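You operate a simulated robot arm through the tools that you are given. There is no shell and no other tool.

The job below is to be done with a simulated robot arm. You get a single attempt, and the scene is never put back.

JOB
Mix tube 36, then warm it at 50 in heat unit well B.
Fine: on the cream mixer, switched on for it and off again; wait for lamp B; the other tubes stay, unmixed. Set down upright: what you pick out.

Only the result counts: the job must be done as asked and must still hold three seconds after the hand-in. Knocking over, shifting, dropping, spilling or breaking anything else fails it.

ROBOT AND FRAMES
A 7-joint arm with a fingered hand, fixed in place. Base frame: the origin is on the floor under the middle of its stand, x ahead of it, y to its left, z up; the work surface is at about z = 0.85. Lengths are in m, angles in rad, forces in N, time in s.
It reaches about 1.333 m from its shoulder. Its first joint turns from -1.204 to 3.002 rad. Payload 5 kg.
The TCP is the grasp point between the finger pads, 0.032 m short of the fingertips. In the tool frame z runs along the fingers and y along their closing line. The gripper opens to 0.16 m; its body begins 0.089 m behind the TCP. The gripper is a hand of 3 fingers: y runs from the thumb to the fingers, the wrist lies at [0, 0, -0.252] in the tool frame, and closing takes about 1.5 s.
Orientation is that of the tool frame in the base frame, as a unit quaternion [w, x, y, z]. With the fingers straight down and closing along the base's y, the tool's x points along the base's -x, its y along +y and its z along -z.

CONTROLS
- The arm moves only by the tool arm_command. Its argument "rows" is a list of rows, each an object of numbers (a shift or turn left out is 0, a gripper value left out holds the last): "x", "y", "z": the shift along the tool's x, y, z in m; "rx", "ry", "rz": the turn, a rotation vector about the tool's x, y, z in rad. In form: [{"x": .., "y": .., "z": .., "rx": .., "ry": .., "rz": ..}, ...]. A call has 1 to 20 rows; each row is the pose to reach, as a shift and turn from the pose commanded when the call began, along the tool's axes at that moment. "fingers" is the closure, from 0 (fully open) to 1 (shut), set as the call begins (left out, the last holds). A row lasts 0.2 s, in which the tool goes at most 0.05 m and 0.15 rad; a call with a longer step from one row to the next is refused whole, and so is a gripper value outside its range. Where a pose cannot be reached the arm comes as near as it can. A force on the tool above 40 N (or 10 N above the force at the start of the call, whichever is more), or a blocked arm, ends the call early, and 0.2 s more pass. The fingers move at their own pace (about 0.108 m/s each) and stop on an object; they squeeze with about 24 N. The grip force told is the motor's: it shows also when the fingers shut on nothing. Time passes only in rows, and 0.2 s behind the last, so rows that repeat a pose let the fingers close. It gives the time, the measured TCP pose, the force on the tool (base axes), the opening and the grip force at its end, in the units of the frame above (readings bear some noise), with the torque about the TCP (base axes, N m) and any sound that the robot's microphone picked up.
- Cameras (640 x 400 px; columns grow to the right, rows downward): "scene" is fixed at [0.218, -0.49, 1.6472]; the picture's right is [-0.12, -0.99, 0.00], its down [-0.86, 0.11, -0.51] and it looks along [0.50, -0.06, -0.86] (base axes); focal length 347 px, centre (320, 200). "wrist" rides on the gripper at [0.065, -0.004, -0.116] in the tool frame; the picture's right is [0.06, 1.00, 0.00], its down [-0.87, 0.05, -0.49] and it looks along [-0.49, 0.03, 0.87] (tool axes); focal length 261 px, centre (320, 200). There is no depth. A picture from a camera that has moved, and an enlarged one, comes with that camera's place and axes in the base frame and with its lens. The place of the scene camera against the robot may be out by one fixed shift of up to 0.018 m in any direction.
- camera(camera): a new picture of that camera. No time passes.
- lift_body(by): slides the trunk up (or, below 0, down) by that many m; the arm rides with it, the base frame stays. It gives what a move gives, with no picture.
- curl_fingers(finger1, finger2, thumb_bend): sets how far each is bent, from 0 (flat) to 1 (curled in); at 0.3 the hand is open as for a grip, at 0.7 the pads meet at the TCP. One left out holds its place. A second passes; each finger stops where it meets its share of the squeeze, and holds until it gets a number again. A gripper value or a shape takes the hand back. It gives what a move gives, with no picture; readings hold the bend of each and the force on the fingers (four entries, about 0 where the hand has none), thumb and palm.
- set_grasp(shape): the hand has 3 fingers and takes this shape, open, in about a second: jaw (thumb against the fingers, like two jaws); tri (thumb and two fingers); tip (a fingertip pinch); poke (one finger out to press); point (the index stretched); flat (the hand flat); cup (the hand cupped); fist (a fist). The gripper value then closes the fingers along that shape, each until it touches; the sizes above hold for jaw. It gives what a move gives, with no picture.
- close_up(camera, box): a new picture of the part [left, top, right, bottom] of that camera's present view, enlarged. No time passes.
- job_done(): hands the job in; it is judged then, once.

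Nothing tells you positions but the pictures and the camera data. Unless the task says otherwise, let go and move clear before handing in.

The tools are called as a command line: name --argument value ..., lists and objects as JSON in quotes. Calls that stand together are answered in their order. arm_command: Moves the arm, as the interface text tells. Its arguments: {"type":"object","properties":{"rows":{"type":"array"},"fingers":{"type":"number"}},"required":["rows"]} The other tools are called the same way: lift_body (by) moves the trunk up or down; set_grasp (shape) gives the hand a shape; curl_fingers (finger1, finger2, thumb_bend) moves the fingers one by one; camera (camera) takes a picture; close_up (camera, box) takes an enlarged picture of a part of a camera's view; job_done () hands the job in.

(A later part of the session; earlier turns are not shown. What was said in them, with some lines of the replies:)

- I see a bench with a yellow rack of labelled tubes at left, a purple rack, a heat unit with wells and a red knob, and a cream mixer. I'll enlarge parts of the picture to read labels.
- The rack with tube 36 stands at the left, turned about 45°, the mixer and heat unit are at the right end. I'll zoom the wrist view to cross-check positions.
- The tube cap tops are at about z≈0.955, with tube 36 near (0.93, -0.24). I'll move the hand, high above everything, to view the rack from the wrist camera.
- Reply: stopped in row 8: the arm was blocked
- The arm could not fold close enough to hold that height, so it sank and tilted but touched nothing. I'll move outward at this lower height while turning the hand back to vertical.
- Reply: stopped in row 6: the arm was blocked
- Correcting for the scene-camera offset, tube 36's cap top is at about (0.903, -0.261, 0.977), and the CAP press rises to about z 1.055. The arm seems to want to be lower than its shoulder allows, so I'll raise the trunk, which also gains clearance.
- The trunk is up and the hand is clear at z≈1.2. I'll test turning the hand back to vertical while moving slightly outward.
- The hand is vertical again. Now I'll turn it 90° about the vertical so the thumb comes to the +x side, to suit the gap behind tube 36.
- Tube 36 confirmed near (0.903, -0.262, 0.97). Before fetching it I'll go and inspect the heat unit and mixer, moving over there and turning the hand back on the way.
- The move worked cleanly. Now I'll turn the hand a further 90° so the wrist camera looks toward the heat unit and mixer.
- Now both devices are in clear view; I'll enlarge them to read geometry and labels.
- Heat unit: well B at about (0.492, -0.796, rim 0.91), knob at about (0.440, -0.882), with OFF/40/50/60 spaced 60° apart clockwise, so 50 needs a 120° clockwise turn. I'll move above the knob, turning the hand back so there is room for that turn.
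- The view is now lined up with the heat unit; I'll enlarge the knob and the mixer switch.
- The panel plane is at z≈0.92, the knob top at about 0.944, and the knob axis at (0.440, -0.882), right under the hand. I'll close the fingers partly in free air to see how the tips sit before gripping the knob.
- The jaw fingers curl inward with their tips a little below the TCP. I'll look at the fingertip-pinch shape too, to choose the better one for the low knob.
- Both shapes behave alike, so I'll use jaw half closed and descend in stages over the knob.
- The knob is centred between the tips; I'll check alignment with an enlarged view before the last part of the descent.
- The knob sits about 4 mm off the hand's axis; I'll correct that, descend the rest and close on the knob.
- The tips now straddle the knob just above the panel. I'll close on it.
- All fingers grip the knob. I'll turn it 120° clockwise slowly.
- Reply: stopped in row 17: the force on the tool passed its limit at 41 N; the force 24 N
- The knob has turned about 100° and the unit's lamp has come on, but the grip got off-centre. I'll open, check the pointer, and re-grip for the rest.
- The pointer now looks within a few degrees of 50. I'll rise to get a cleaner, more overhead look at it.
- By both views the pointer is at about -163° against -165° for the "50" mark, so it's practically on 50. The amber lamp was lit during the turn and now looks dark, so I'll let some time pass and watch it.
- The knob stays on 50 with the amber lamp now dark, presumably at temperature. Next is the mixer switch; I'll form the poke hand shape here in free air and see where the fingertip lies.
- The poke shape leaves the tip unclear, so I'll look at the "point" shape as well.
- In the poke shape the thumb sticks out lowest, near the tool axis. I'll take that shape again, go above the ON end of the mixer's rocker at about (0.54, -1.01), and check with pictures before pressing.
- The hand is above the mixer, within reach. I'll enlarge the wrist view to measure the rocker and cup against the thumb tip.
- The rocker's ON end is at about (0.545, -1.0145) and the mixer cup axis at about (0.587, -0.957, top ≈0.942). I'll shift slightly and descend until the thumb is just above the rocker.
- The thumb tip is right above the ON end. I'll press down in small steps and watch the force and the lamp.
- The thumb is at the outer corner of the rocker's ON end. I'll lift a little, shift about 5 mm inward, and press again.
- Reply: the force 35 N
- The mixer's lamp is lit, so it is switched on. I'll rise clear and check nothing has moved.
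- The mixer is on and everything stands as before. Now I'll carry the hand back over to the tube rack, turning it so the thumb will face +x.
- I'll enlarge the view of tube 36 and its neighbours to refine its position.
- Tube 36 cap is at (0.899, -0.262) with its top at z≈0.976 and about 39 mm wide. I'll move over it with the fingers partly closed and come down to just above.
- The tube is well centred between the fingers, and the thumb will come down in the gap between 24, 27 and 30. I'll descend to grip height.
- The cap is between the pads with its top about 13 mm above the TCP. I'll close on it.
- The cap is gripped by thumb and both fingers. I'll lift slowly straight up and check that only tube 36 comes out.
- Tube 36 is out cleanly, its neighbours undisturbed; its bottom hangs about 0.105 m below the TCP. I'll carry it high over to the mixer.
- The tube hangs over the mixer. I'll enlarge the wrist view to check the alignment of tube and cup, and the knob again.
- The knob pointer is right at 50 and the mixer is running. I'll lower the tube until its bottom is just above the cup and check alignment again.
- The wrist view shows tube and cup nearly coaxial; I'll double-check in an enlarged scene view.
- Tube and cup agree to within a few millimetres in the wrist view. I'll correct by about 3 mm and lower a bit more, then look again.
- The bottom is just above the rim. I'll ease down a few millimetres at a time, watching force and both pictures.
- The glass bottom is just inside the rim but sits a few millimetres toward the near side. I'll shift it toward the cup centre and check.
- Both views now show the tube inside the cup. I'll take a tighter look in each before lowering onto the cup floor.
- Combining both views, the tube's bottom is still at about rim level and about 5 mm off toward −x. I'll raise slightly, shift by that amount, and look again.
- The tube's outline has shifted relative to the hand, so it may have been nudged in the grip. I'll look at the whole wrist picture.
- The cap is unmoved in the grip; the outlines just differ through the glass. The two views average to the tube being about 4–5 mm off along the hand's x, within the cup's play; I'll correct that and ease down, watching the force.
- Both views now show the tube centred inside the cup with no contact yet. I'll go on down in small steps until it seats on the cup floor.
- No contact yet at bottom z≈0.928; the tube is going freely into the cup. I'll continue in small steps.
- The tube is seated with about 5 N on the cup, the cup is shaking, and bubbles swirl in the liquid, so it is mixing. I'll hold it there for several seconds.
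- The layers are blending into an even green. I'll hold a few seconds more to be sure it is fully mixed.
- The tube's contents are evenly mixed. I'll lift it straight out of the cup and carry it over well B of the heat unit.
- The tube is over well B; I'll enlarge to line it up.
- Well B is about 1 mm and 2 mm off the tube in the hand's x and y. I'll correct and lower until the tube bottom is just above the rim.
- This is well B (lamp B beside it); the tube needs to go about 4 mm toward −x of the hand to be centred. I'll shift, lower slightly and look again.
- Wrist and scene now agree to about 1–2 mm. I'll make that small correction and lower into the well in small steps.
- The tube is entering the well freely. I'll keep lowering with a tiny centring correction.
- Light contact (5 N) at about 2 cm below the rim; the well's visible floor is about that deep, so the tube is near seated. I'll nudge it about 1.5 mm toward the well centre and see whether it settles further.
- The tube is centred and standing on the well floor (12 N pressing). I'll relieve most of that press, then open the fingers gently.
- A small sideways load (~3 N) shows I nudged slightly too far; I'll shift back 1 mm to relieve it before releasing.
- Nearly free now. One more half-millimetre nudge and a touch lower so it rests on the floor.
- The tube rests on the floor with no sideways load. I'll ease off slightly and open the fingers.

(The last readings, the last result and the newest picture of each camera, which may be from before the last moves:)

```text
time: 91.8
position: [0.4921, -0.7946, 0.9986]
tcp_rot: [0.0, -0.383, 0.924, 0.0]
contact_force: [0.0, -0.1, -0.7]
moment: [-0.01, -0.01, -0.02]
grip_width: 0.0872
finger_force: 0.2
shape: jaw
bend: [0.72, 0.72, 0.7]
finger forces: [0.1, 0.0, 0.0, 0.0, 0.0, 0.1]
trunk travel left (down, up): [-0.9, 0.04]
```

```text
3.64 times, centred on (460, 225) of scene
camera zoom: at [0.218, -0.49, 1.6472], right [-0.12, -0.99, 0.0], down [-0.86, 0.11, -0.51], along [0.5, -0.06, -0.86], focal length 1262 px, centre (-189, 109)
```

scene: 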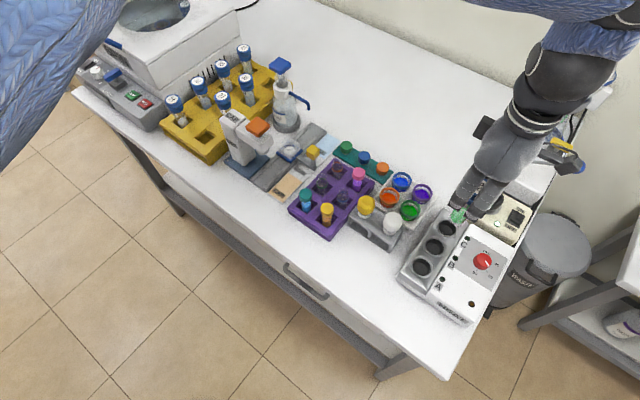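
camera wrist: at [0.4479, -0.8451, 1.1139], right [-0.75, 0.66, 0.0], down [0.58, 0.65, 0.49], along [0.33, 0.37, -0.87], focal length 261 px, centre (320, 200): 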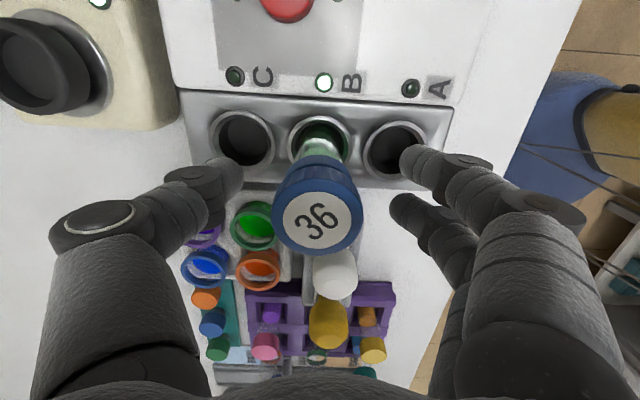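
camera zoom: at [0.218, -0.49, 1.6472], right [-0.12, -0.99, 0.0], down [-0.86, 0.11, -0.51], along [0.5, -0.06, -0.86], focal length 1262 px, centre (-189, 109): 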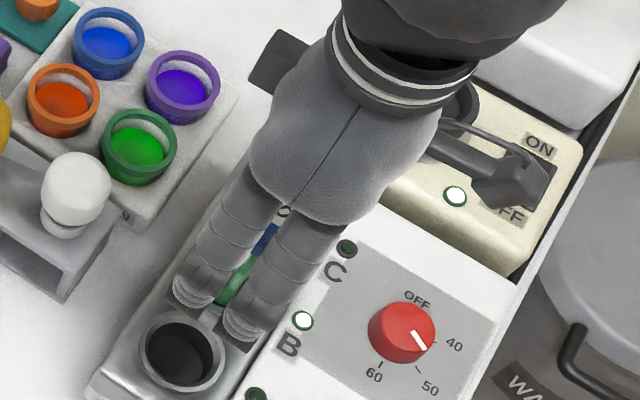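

Tube 36 stands in well B and lamp B has already come on. I'll rise straight up clear of the tube and look.

arm_command --rows '[{"z": -0.01}, {"z": -0.025}, {"z": -0.045}, {"z": -0.07}, {"z": -0.095}, {"z": -0.12}, {"z": -0.145}, {"z": -0.165}]' --fingers 0.4

camera --camera "wrist"

close_up --camera "wrist" --box '[220, 20, 420, 180]'

close_up --camera "scene" --box '[395, 180, 525, 310]'

```text
time: 93.6
position: [0.4914, -0.7957, 1.1638]
tcp_rot: [0.001, -0.383, 0.924, 0.0]
contact_force: [0.1, -0.4, -0.2]
moment: [-0.03, -0.04, 0.0]
grip_width: 0.0955
finger_force: 0.0
shape: jaw
bend: [0.71, 0.71, 0.7]
finger forces: [0.0, 0.1, 0.0, 0.1, 0.0, 0.0]
trunk travel left (down, up): [-0.9, 0.04]
```

```text
taken
camera wrist: at [0.4478, -0.8456, 1.2796], right [-0.75, 0.66, 0.0], down [0.58, 0.65, 0.49], along [0.33, 0.37, -0.87], focal length 261 px, centre (320, 200)
```

wrist: 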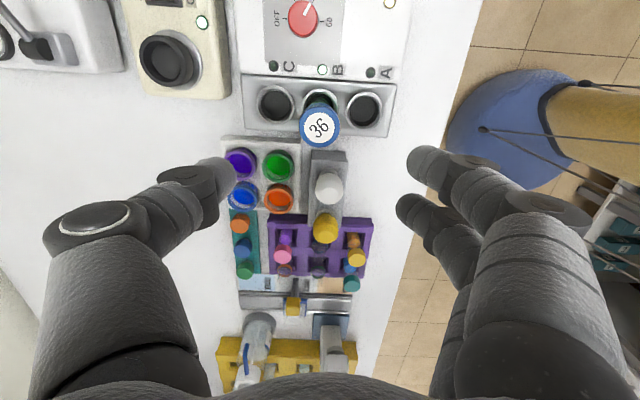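

```text
2.50 times, centred on (320, 100) of wrist
camera zoom: at [0.4478, -0.8456, 1.2796], right [-0.75, 0.66, 0.0], down [0.58, 0.65, 0.49], along [0.33, 0.37, -0.87], focal length 652 px, centre (320, 450)
```

zoom: 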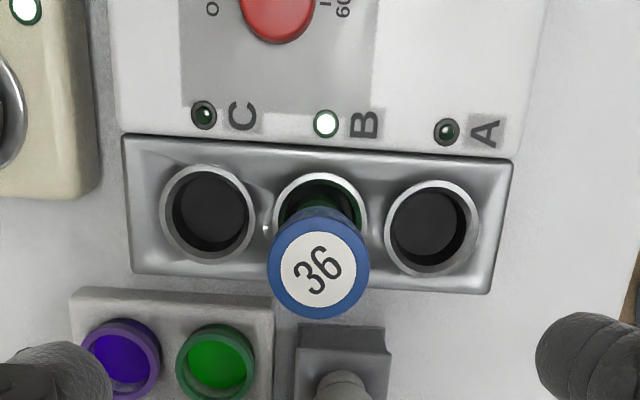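

```text
3.08 times, centred on (460, 245) of scene
camera zoom: at [0.218, -0.49, 1.6472], right [-0.12, -0.99, 0.0], down [-0.86, 0.11, -0.51], along [0.5, -0.06, -0.86], focal length 1068 px, centre (-111, 62)
```

zoom: 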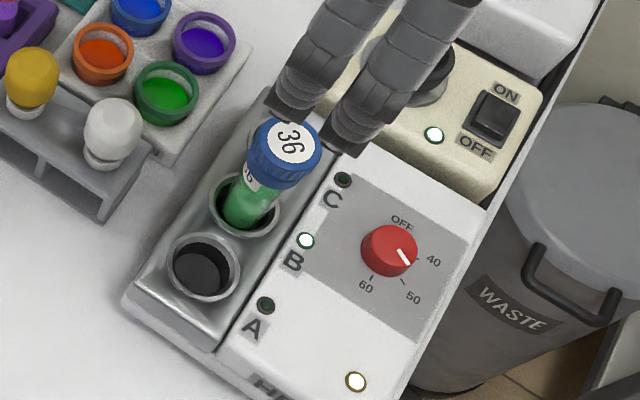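

Tube 36 stands upright in well B, lamp B lit and the amber heating lamp on, knob at 50. While it warms I'll go and switch the mixer off: form the poke shape and go above the rocker's OFF end.

set_grasp --shape "poke"

arm_command --rows '[{"x": 0.018, "y": -0.028}, {"x": 0.038, "y": -0.058}, {"x": 0.058, "y": -0.09}, {"x": 0.078, "y": -0.121}, {"x": 0.098, "y": -0.152}, {"x": 0.1172, "y": -0.1808}, {"x": 0.1172, "y": -0.1808, "z": 0.03}, {"x": 0.1172, "y": -0.1808, "z": 0.06}, {"x": 0.1172, "y": -0.1808, "z": 0.09}, {"x": 0.1172, "y": -0.1808, "z": 0.12}, {"x": 0.1172, "y": -0.1808, "z": 0.12}]'

camera --camera "wrist"

close_up --camera "scene" --box '[395, 140, 575, 320]'

```text
time: 94.5
position: [0.4921, -0.7963, 1.1647]
tcp_rot: [0.001, -0.382, 0.924, 0.001]
contact_force: [-0.7, -0.6, -0.3]
moment: [0.03, 0.02, 0.02]
grip_width: 0.0
finger_force: 0.1
shape: poke
bend: [1.0, 1.0, 0.46]
finger forces: [0.0, 0.1, 0.0, 0.0, 0.0, 0.0]
trunk travel left (down, up): [-0.9, 0.04]
```

```text
time: 96.9
position: [0.5332, -1.0059, 1.044]
tcp_rot: [0.0, -0.383, 0.924, 0.001]
contact_force: [0.1, 0.2, -0.1]
moment: [0.0, -0.02, 0.0]
grip_width: 0.0
finger_force: 0.1
shape: poke
bend: [1.0, 1.0, 0.46]
finger forces: [0.0, 0.0, 0.0, 0.0, 0.1, 0.0]
trunk travel left (down, up): [-0.9, 0.04]
```

```text
taken
camera wrist: at [0.4901, -1.0549, 1.1589], right [-0.75, 0.66, 0.0], down [0.58, 0.65, 0.49], along [0.33, 0.37, -0.87], focal length 261 px, centre (320, 200)
```

wrist: 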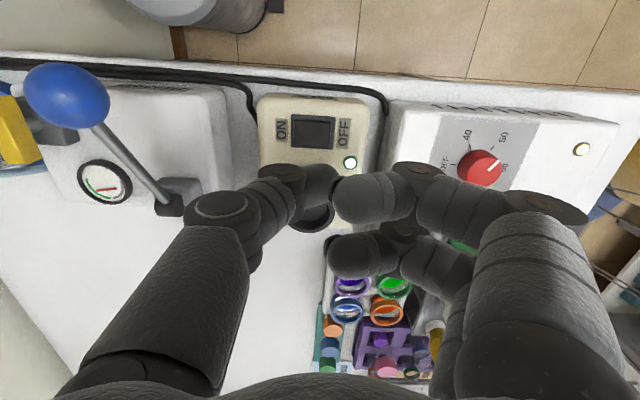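

```text
2.22 times, centred on (485, 230) of scene
camera zoom: at [0.218, -0.49, 1.6472], right [-0.12, -0.99, 0.0], down [-0.86, 0.11, -0.51], along [0.5, -0.06, -0.86], focal length 772 px, centre (-47, 133)
```

zoom: 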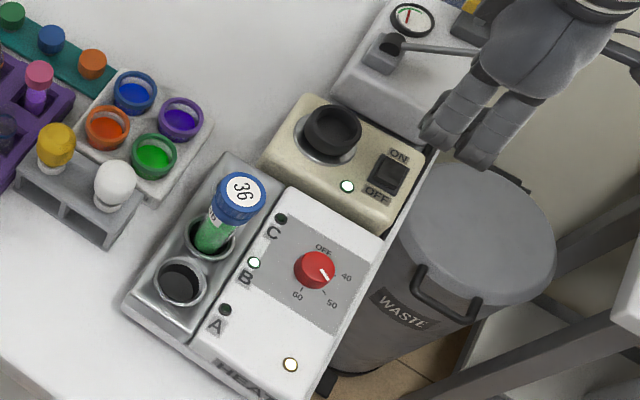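

Lamp B and the amber lamp are on and the tube stands well. I'll enlarge the wrist view to position the thumb over the OFF end.

close_up --camera "wrist" --box '[240, 80, 400, 220]'

```text
2.86 times, centred on (320, 150) of wrist
camera zoom: at [0.4901, -1.0549, 1.1589], right [-0.75, 0.66, 0.0], down [0.58, 0.65, 0.49], along [0.33, 0.37, -0.87], focal length 745 px, centre (320, 343)
```

zoom: 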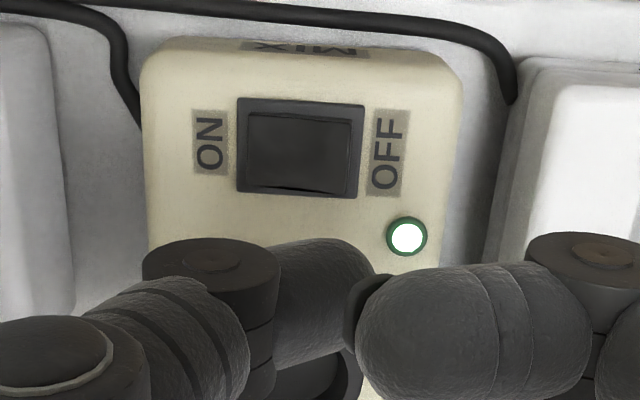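

I'll shift about 2–3 mm and lower toward the OFF end.

arm_command --rows '[{"x": 0.002, "y": -0.003, "z": 0.015}, {"x": 0.002, "y": -0.003, "z": 0.03}, {"x": 0.002, "y": -0.003, "z": 0.045}, {"x": 0.002, "y": -0.003, "z": 0.06}, {"x": 0.002, "y": -0.003, "z": 0.072}, {"x": 0.002, "y": -0.003, "z": 0.08}]'

close_up --camera "wrist" --box '[220, 60, 400, 220]'

close_up --camera "scene" --box '[470, 150, 570, 250]'

```text
time: 98.3
position: [0.5383, -1.0085, 0.9624]
tcp_rot: [0.001, -0.383, 0.924, 0.0]
contact_force: [-0.4, -0.1, -0.8]
moment: [0.02, 0.01, 0.02]
grip_width: 0.0001
finger_force: 0.1
shape: poke
bend: [1.0, 1.0, 0.46]
finger forces: [0.1, 0.0, 0.0, 0.1, 0.0, 0.0]
trunk travel left (down, up): [-0.9, 0.04]
```

```text
2.50 times, centred on (310, 140) of wrist
camera zoom: at [0.4937, -1.0584, 1.0773], right [-0.75, 0.66, 0.0], down [0.58, 0.65, 0.49], along [0.33, 0.37, -0.87], focal length 652 px, centre (345, 350)
```

zoom: 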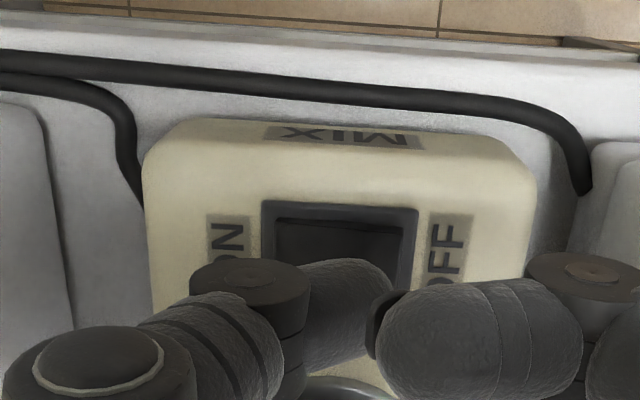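

```text
4.00 times, centred on (520, 200) of scene
camera zoom: at [0.218, -0.49, 1.6472], right [-0.12, -0.99, 0.0], down [-0.86, 0.11, -0.51], along [0.5, -0.06, -0.86], focal length 1389 px, centre (-480, 200)
```

zoom: 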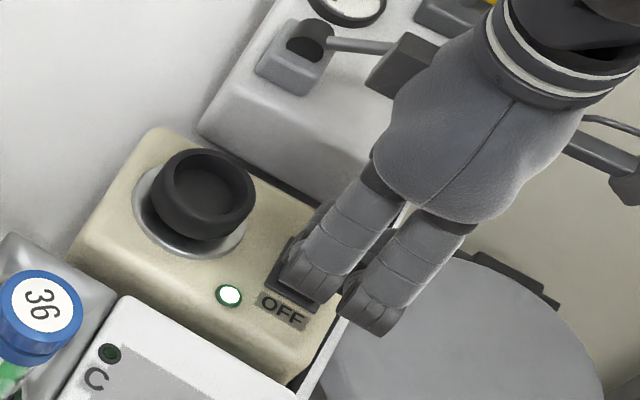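

The thumb is over the OFF half. I'll shift 3 mm outward and press down gradually.

arm_command --rows '[{"x": 0.002, "y": 0.003}, {"x": 0.002, "y": 0.003, "z": 0.004}, {"x": 0.002, "y": 0.003, "z": 0.007}, {"x": 0.002, "y": 0.003, "z": 0.009}, {"x": 0.002, "y": 0.003, "z": 0.011}, {"x": 0.002, "y": 0.003, "z": 0.012}]'

close_up --camera "scene" --box '[470, 150, 570, 250]'

close_up --camera "wrist" --box '[220, 60, 400, 220]'

```text
time: 99.7
position: [0.5329, -1.0096, 0.9501]
tcp_rot: [0.0, -0.383, 0.924, 0.0]
contact_force: [0.5, 0.5, -0.1]
moment: [0.01, 0.02, -0.01]
grip_width: 0.0
finger_force: 0.1
shape: poke
bend: [1.0, 1.0, 0.46]
finger forces: [0.1, 0.1, 0.1, 0.0, 0.1, 0.0]
trunk travel left (down, up): [-0.9, 0.04]
```

```text
4.00 times, centred on (520, 200) of scene
camera zoom: at [0.218, -0.49, 1.6472], right [-0.12, -0.99, 0.0], down [-0.86, 0.11, -0.51], along [0.5, -0.06, -0.86], focal length 1389 px, centre (-480, 200)
```

zoom: 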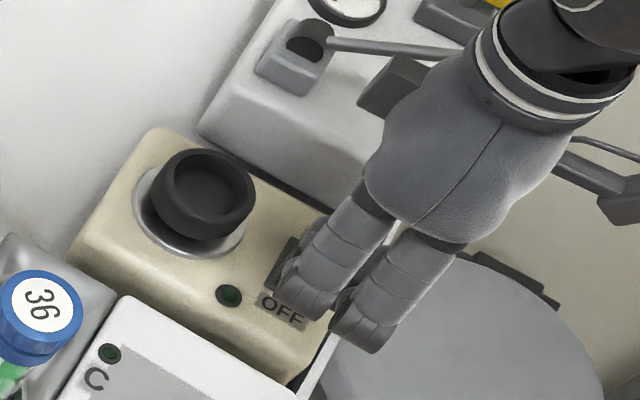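

```text
2.50 times, centred on (310, 140) of wrist
camera zoom: at [0.4896, -1.0585, 1.0656], right [-0.75, 0.66, 0.0], down [0.58, 0.65, 0.49], along [0.33, 0.37, -0.87], focal length 652 px, centre (345, 350)
```

zoom: 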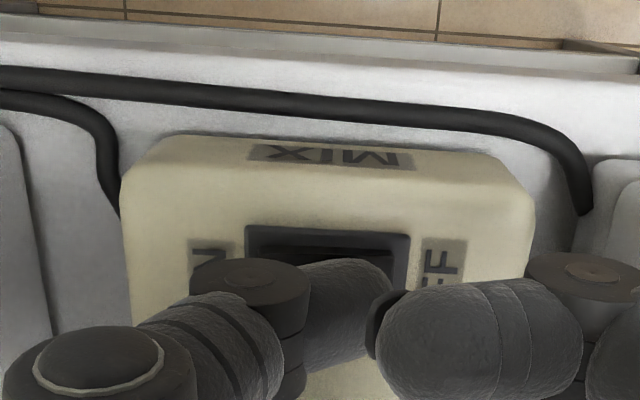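

The mixer's lamp has gone out, so it is switched off. I'll rise straight up and clear, then check all the states.

arm_command --rows '[{"z": -0.01}, {"z": -0.03}, {"z": -0.055}, {"z": -0.085}, {"z": -0.115}, {"z": -0.145}, {"z": -0.175}, {"z": -0.205}]'

camera --camera "wrist"

close_up --camera "scene" --box '[395, 160, 555, 320]'

```text
time: 101.5
position: [0.5332, -1.0071, 1.1607]
tcp_rot: [0.001, -0.381, 0.924, 0.001]
contact_force: [-0.7, 0.7, -0.3]
moment: [0.01, -0.03, -0.01]
grip_width: 0.0001
finger_force: 0.0
shape: poke
bend: [1.0, 1.0, 0.46]
finger forces: [0.1, 0.0, 0.0, 0.0, 0.0, 0.0]
trunk travel left (down, up): [-0.9, 0.04]
```

```text
taken
camera wrist: at [0.4899, -1.0569, 1.2752], right [-0.75, 0.66, 0.0], down [0.58, 0.65, 0.49], along [0.33, 0.37, -0.87], focal length 261 px, centre (320, 200)
```

wrist: 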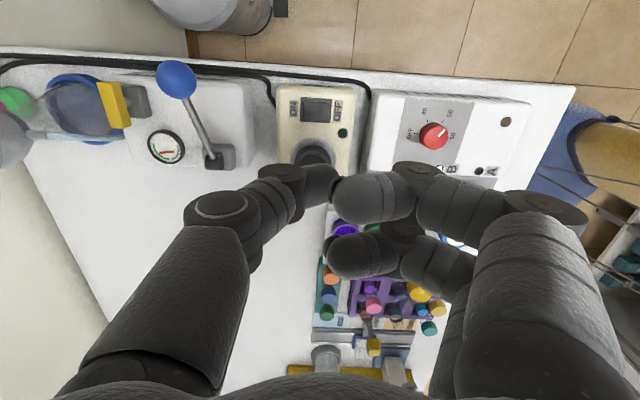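

```text
2.50 times, centred on (475, 240) of scene
camera zoom: at [0.218, -0.49, 1.6472], right [-0.12, -0.99, 0.0], down [-0.86, 0.11, -0.51], along [0.5, -0.06, -0.86], focal length 868 px, centre (-68, 100)
```

zoom: 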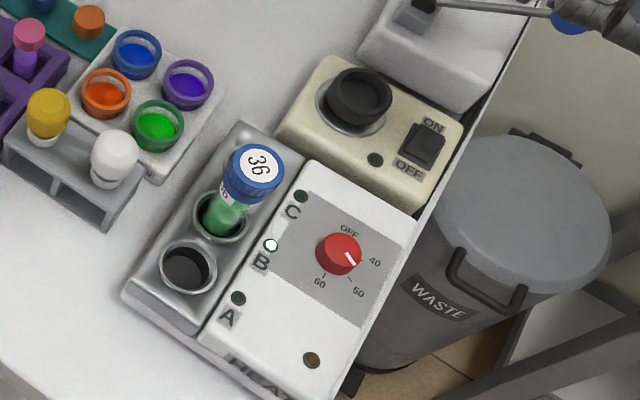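

Mixer off; tube 36 upright in well B with lamp B lit, the amber thermostat lamp cycling. I'll wait and watch lamp B for a while.

arm_command --rows '[{"z": 0}, {"z": 0}, {"z": 0}, {"z": 0}, {"z": 0}, {"z": 0}, {"z": 0}, {"z": 0}, {"z": 0}, {"z": 0}, {"z": 0}, {"z": 0}, {"z": 0}, {"z": 0}, {"z": 0}, {"z": 0}, {"z": 0}, {"z": 0}, {"z": 0}, {"z": 0}]'

close_up --camera "scene" --box '[395, 200, 525, 320]'

arm_command --rows '[{"z": 0}, {"z": 0}, {"z": 0}, {"z": 0}, {"z": 0}, {"z": 0}, {"z": 0}, {"z": 0}, {"z": 0}, {"z": 0}, {"z": 0}, {"z": 0}, {"z": 0}, {"z": 0}, {"z": 0}, {"z": 0}, {"z": 0}, {"z": 0}, {"z": 0}, {"z": 0}]'

close_up --camera "scene" --box '[395, 200, 525, 320]'

```text
time: 105.7
position: [0.5349, -1.0069, 1.1594]
tcp_rot: [0.001, -0.383, 0.924, 0.0]
contact_force: [0.1, 0.4, 0.3]
moment: [0.0, 0.03, -0.01]
grip_width: 0.0
finger_force: 0.0
shape: poke
bend: [1.0, 1.0, 0.46]
finger forces: [0.0, 0.0, 0.1, 0.1, 0.0, 0.1]
trunk travel left (down, up): [-0.9, 0.04]
```

```text
3.33 times, centred on (460, 260) of scene
camera zoom: at [0.218, -0.49, 1.6472], right [-0.12, -0.99, 0.0], down [-0.86, 0.11, -0.51], along [0.5, -0.06, -0.86], focal length 1157 px, centre (-147, 0)
```

zoom: 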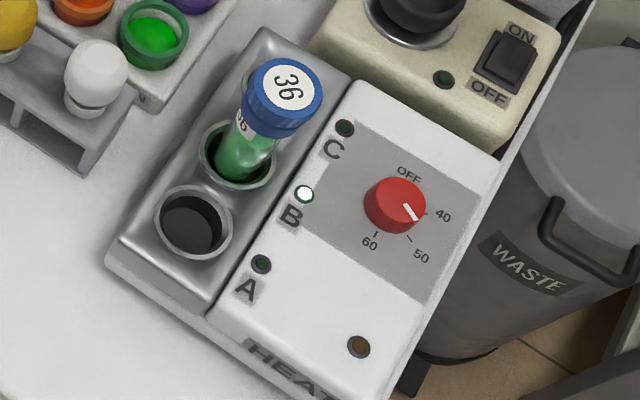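

```text
time: 109.9
position: [0.534, -1.0082, 1.1605]
tcp_rot: [0.001, -0.383, 0.924, 0.0]
contact_force: [0.7, 0.0, 0.8]
moment: [0.03, 0.01, 0.0]
grip_width: 0.0002
finger_force: 0.1
shape: poke
bend: [1.0, 1.0, 0.46]
finger forces: [0.0, 0.0, 0.0, 0.1, 0.1, 0.1]
trunk travel left (down, up): [-0.9, 0.04]
```

```text
3.33 times, centred on (460, 260) of scene
camera zoom: at [0.218, -0.49, 1.6472], right [-0.12, -0.99, 0.0], down [-0.86, 0.11, -0.51], along [0.5, -0.06, -0.86], focal length 1157 px, centre (-147, 0)
```

zoom: 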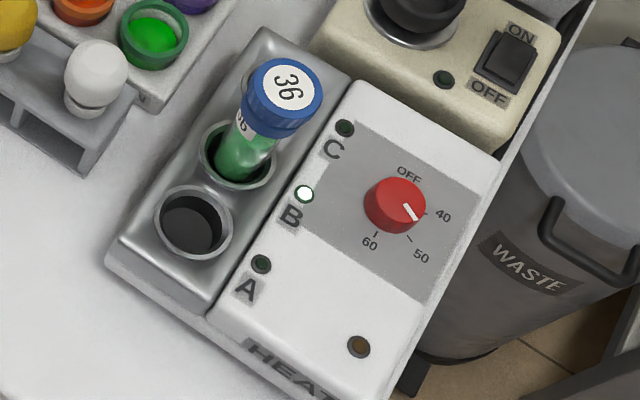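

Lamp B stays lit. I'll use the waiting time to view the knob from straight above and confirm it is exactly on 50.

arm_command --rows '[{"x": -0.022, "y": 0.04}, {"x": -0.044, "y": 0.08}, {"x": -0.066, "y": 0.12}, {"x": -0.0877, "y": 0.1598}, {"x": -0.0877, "y": 0.1598}]'

close_up --camera "wrist" --box '[270, 0, 390, 110]'

camera --camera "wrist"

```text
time: 111.1
position: [0.4824, -0.8373, 1.1605]
tcp_rot: [0.0, -0.383, 0.924, 0.001]
contact_force: [0.2, 0.5, 0.5]
moment: [0.01, 0.02, 0.0]
grip_width: 0.0
finger_force: 0.1
shape: poke
bend: [1.0, 1.0, 0.46]
finger forces: [0.0, 0.0, 0.0, 0.0, 0.0, 0.0]
trunk travel left (down, up): [-0.9, 0.04]
```

```text
3.64 times, centred on (330, 55) of wrist
camera zoom: at [0.4392, -0.8873, 1.2744], right [-0.75, 0.66, 0.0], down [0.58, 0.65, 0.49], along [0.33, 0.37, -0.87], focal length 948 px, centre (284, 727)
```

zoom: 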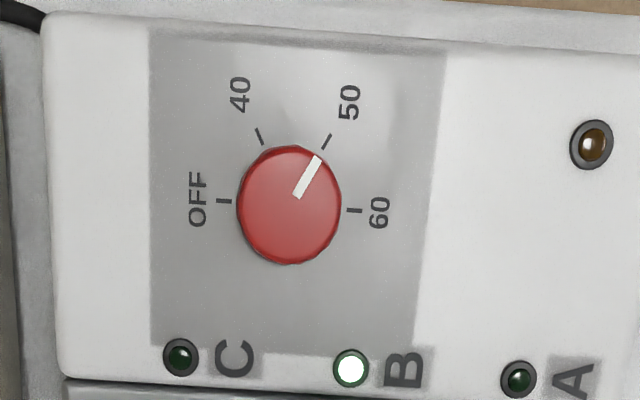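

```text
taken
camera wrist: at [0.4392, -0.8873, 1.2744], right [-0.75, 0.66, 0.0], down [0.58, 0.65, 0.49], along [0.33, 0.37, -0.87], focal length 261 px, centre (320, 200)
```

wrist: 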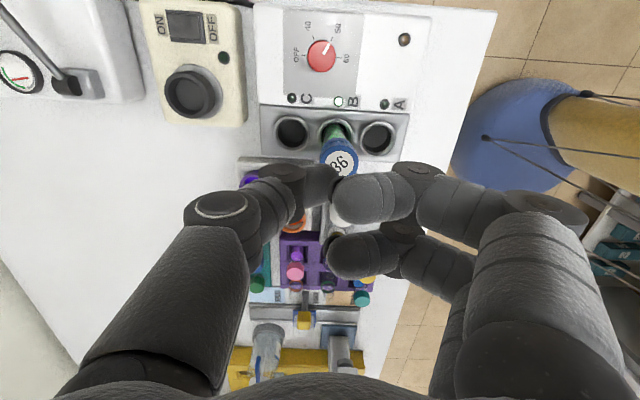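

From directly above, the pointer lines up exactly with the 50 mark, and lamp B is lit. I'll move the hand clear toward the table's middle and let more time pass.

arm_command --rows '[{"x": -0.02, "y": 0.02, "z": -0.008}, {"x": -0.045, "y": 0.03, "z": -0.016}, {"x": -0.075, "y": 0.045, "z": -0.024}, {"x": -0.105, "y": 0.06, "z": -0.032}, {"x": -0.135, "y": 0.075, "z": -0.04}, {"x": -0.165, "y": 0.09, "z": -0.04}, {"x": -0.195, "y": 0.1, "z": -0.04}, {"x": -0.195, "y": 0.1, "z": -0.04}, {"x": -0.195, "y": 0.1, "z": -0.04}, {"x": -0.195, "y": 0.1, "z": -0.04}, {"x": -0.195, "y": 0.1, "z": -0.04}, {"x": -0.195, "y": 0.1, "z": -0.04}, {"x": -0.195, "y": 0.1, "z": -0.04}, {"x": -0.195, "y": 0.1, "z": -0.04}, {"x": -0.195, "y": 0.1, "z": -0.04}, {"x": -0.195, "y": 0.1, "z": -0.04}, {"x": -0.195, "y": 0.1, "z": -0.04}, {"x": -0.195, "y": 0.1, "z": -0.04}, {"x": -0.195, "y": 0.1, "z": -0.04}, {"x": -0.195, "y": 0.1, "z": -0.04}]'

camera --camera "scene"

close_up --camera "scene" --box '[395, 180, 545, 320]'

```text
time: 115.3
position: [0.5499, -0.6265, 1.1961]
tcp_rot: [0.001, -0.383, 0.924, 0.0]
contact_force: [0.1, -0.7, -0.1]
moment: [0.01, 0.01, -0.01]
grip_width: 0.0
finger_force: 0.1
shape: poke
bend: [1.0, 1.0, 0.46]
finger forces: [0.0, 0.0, 0.0, 0.0, 0.1, 0.0]
trunk travel left (down, up): [-0.9, 0.04]
```

```text
taken
```

scene: 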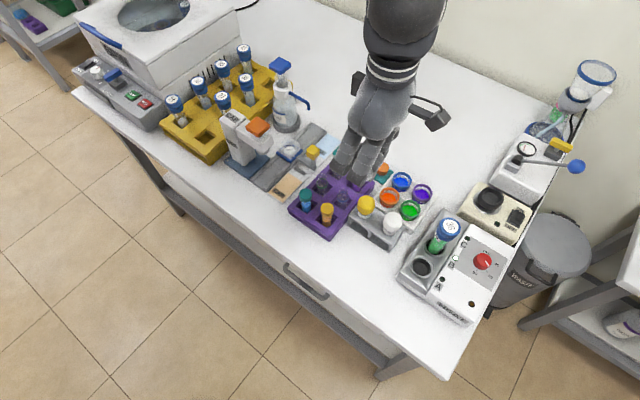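

```text
2.86 times, centred on (470, 250) of scene
camera zoom: at [0.218, -0.49, 1.6472], right [-0.12, -0.99, 0.0], down [-0.86, 0.11, -0.51], along [0.5, -0.06, -0.86], focal length 992 px, centre (-109, 57)
```

zoom: 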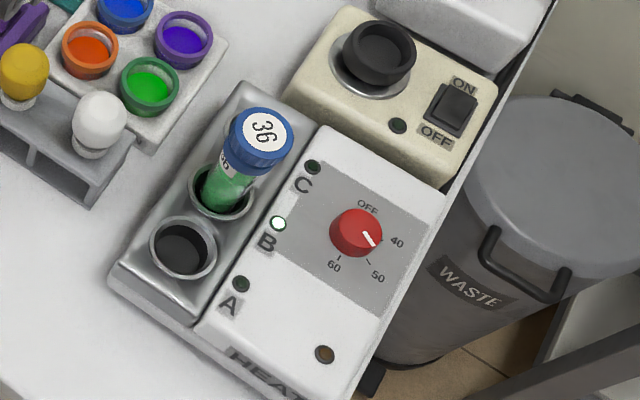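

All else stands as before and lamp B is steadily lit. I'll wait another eight seconds or so to be sure before handing in.

arm_command --rows '[{"z": 0}, {"z": 0}, {"z": 0}, {"z": 0}, {"z": 0}, {"z": 0}, {"z": 0}, {"z": 0}, {"z": 0}, {"z": 0}, {"z": 0}, {"z": 0}, {"z": 0}, {"z": 0}, {"z": 0}, {"z": 0}, {"z": 0}, {"z": 0}, {"z": 0}, {"z": 0}]'

arm_command --rows '[{"z": 0}, {"z": 0}, {"z": 0}, {"z": 0}, {"z": 0}, {"z": 0}, {"z": 0}, {"z": 0}, {"z": 0}, {"z": 0}, {"z": 0}, {"z": 0}, {"z": 0}, {"z": 0}, {"z": 0}, {"z": 0}, {"z": 0}, {"z": 0}, {"z": 0}, {"z": 0}]'

close_up --camera "scene" --box '[395, 180, 545, 320]'

close_up --camera "scene" --box '[130, 20, 330, 200]'

```text
time: 119.5
position: [0.5486, -0.6265, 1.196]
tcp_rot: [0.001, -0.382, 0.924, 0.001]
contact_force: [0.1, -0.4, -0.2]
moment: [0.0, -0.03, 0.01]
grip_width: 0.0
finger_force: 0.1
shape: poke
bend: [1.0, 1.0, 0.46]
finger forces: [0.1, 0.0, 0.0, 0.1, 0.0, 0.1]
trunk travel left (down, up): [-0.9, 0.04]
```

```text
time: 123.7
position: [0.5492, -0.6271, 1.1961]
tcp_rot: [0.001, -0.383, 0.924, 0.0]
contact_force: [1.3, 0.3, -1.0]
moment: [-0.01, -0.03, 0.0]
grip_width: 0.0
finger_force: 0.1
shape: poke
bend: [1.0, 1.0, 0.46]
finger forces: [0.0, 0.0, 0.0, 0.1, 0.1, 0.0]
trunk travel left (down, up): [-0.9, 0.04]
```

```text
2.86 times, centred on (470, 250) of scene
camera zoom: at [0.218, -0.49, 1.6472], right [-0.12, -0.99, 0.0], down [-0.86, 0.11, -0.51], along [0.5, -0.06, -0.86], focal length 992 px, centre (-109, 57)
```

zoom: 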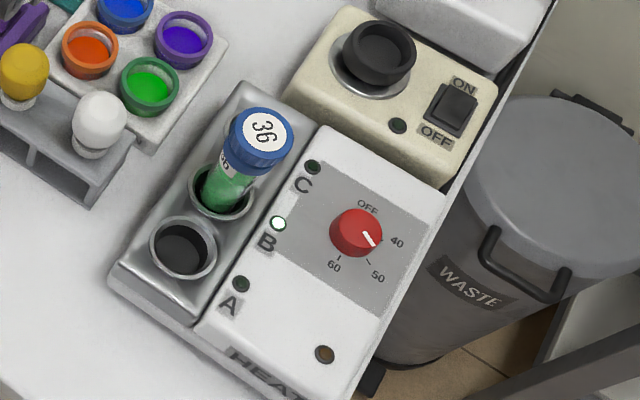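

```text
2.22 times, centred on (230, 110) of scene
camera zoom: at [0.218, -0.49, 1.6472], right [-0.12, -0.99, 0.0], down [-0.86, 0.11, -0.51], along [0.5, -0.06, -0.86], focal length 772 px, centre (520, 400)
```

zoom: 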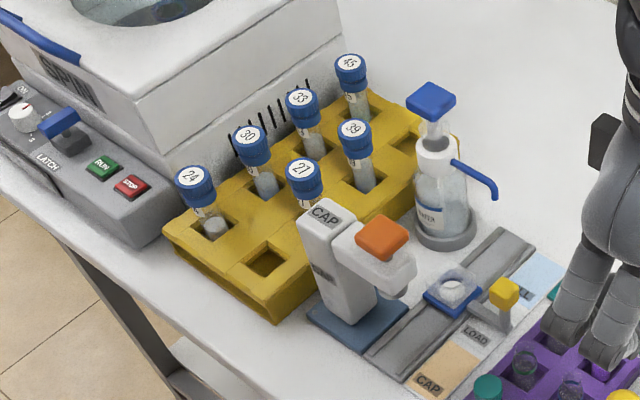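

Tube 36 is mixed and stands upright in well B. The knob is on 50, lamp B is steadily lit, the mixer is off, the other tubes are undisturbed in the rack, and the hand is clear. I'm handing the job in.

job_done

```text
The job is handed in.
```

I mixed tube 36 on the cream mixer and set it upright in heat unit well B, with the knob on 50. The job is handed in, but I don't have the judge's result.

- **Mixing:** I switched the mixer on for this, held the tube in the cup for about 8 seconds until the green was even, and switched it off afterwards.
- **Warming:** Lamp B came on as I let go of the tube in the well and stayed lit for more than 30 seconds, up to hand-in. I took that as the signal to stop. The tube is still in well B and the heat unit is still on at 50.
- **Other tubes:** In the last picture the other tubes were still in their rack and nothing looked moved. The hand was clear when I handed in.
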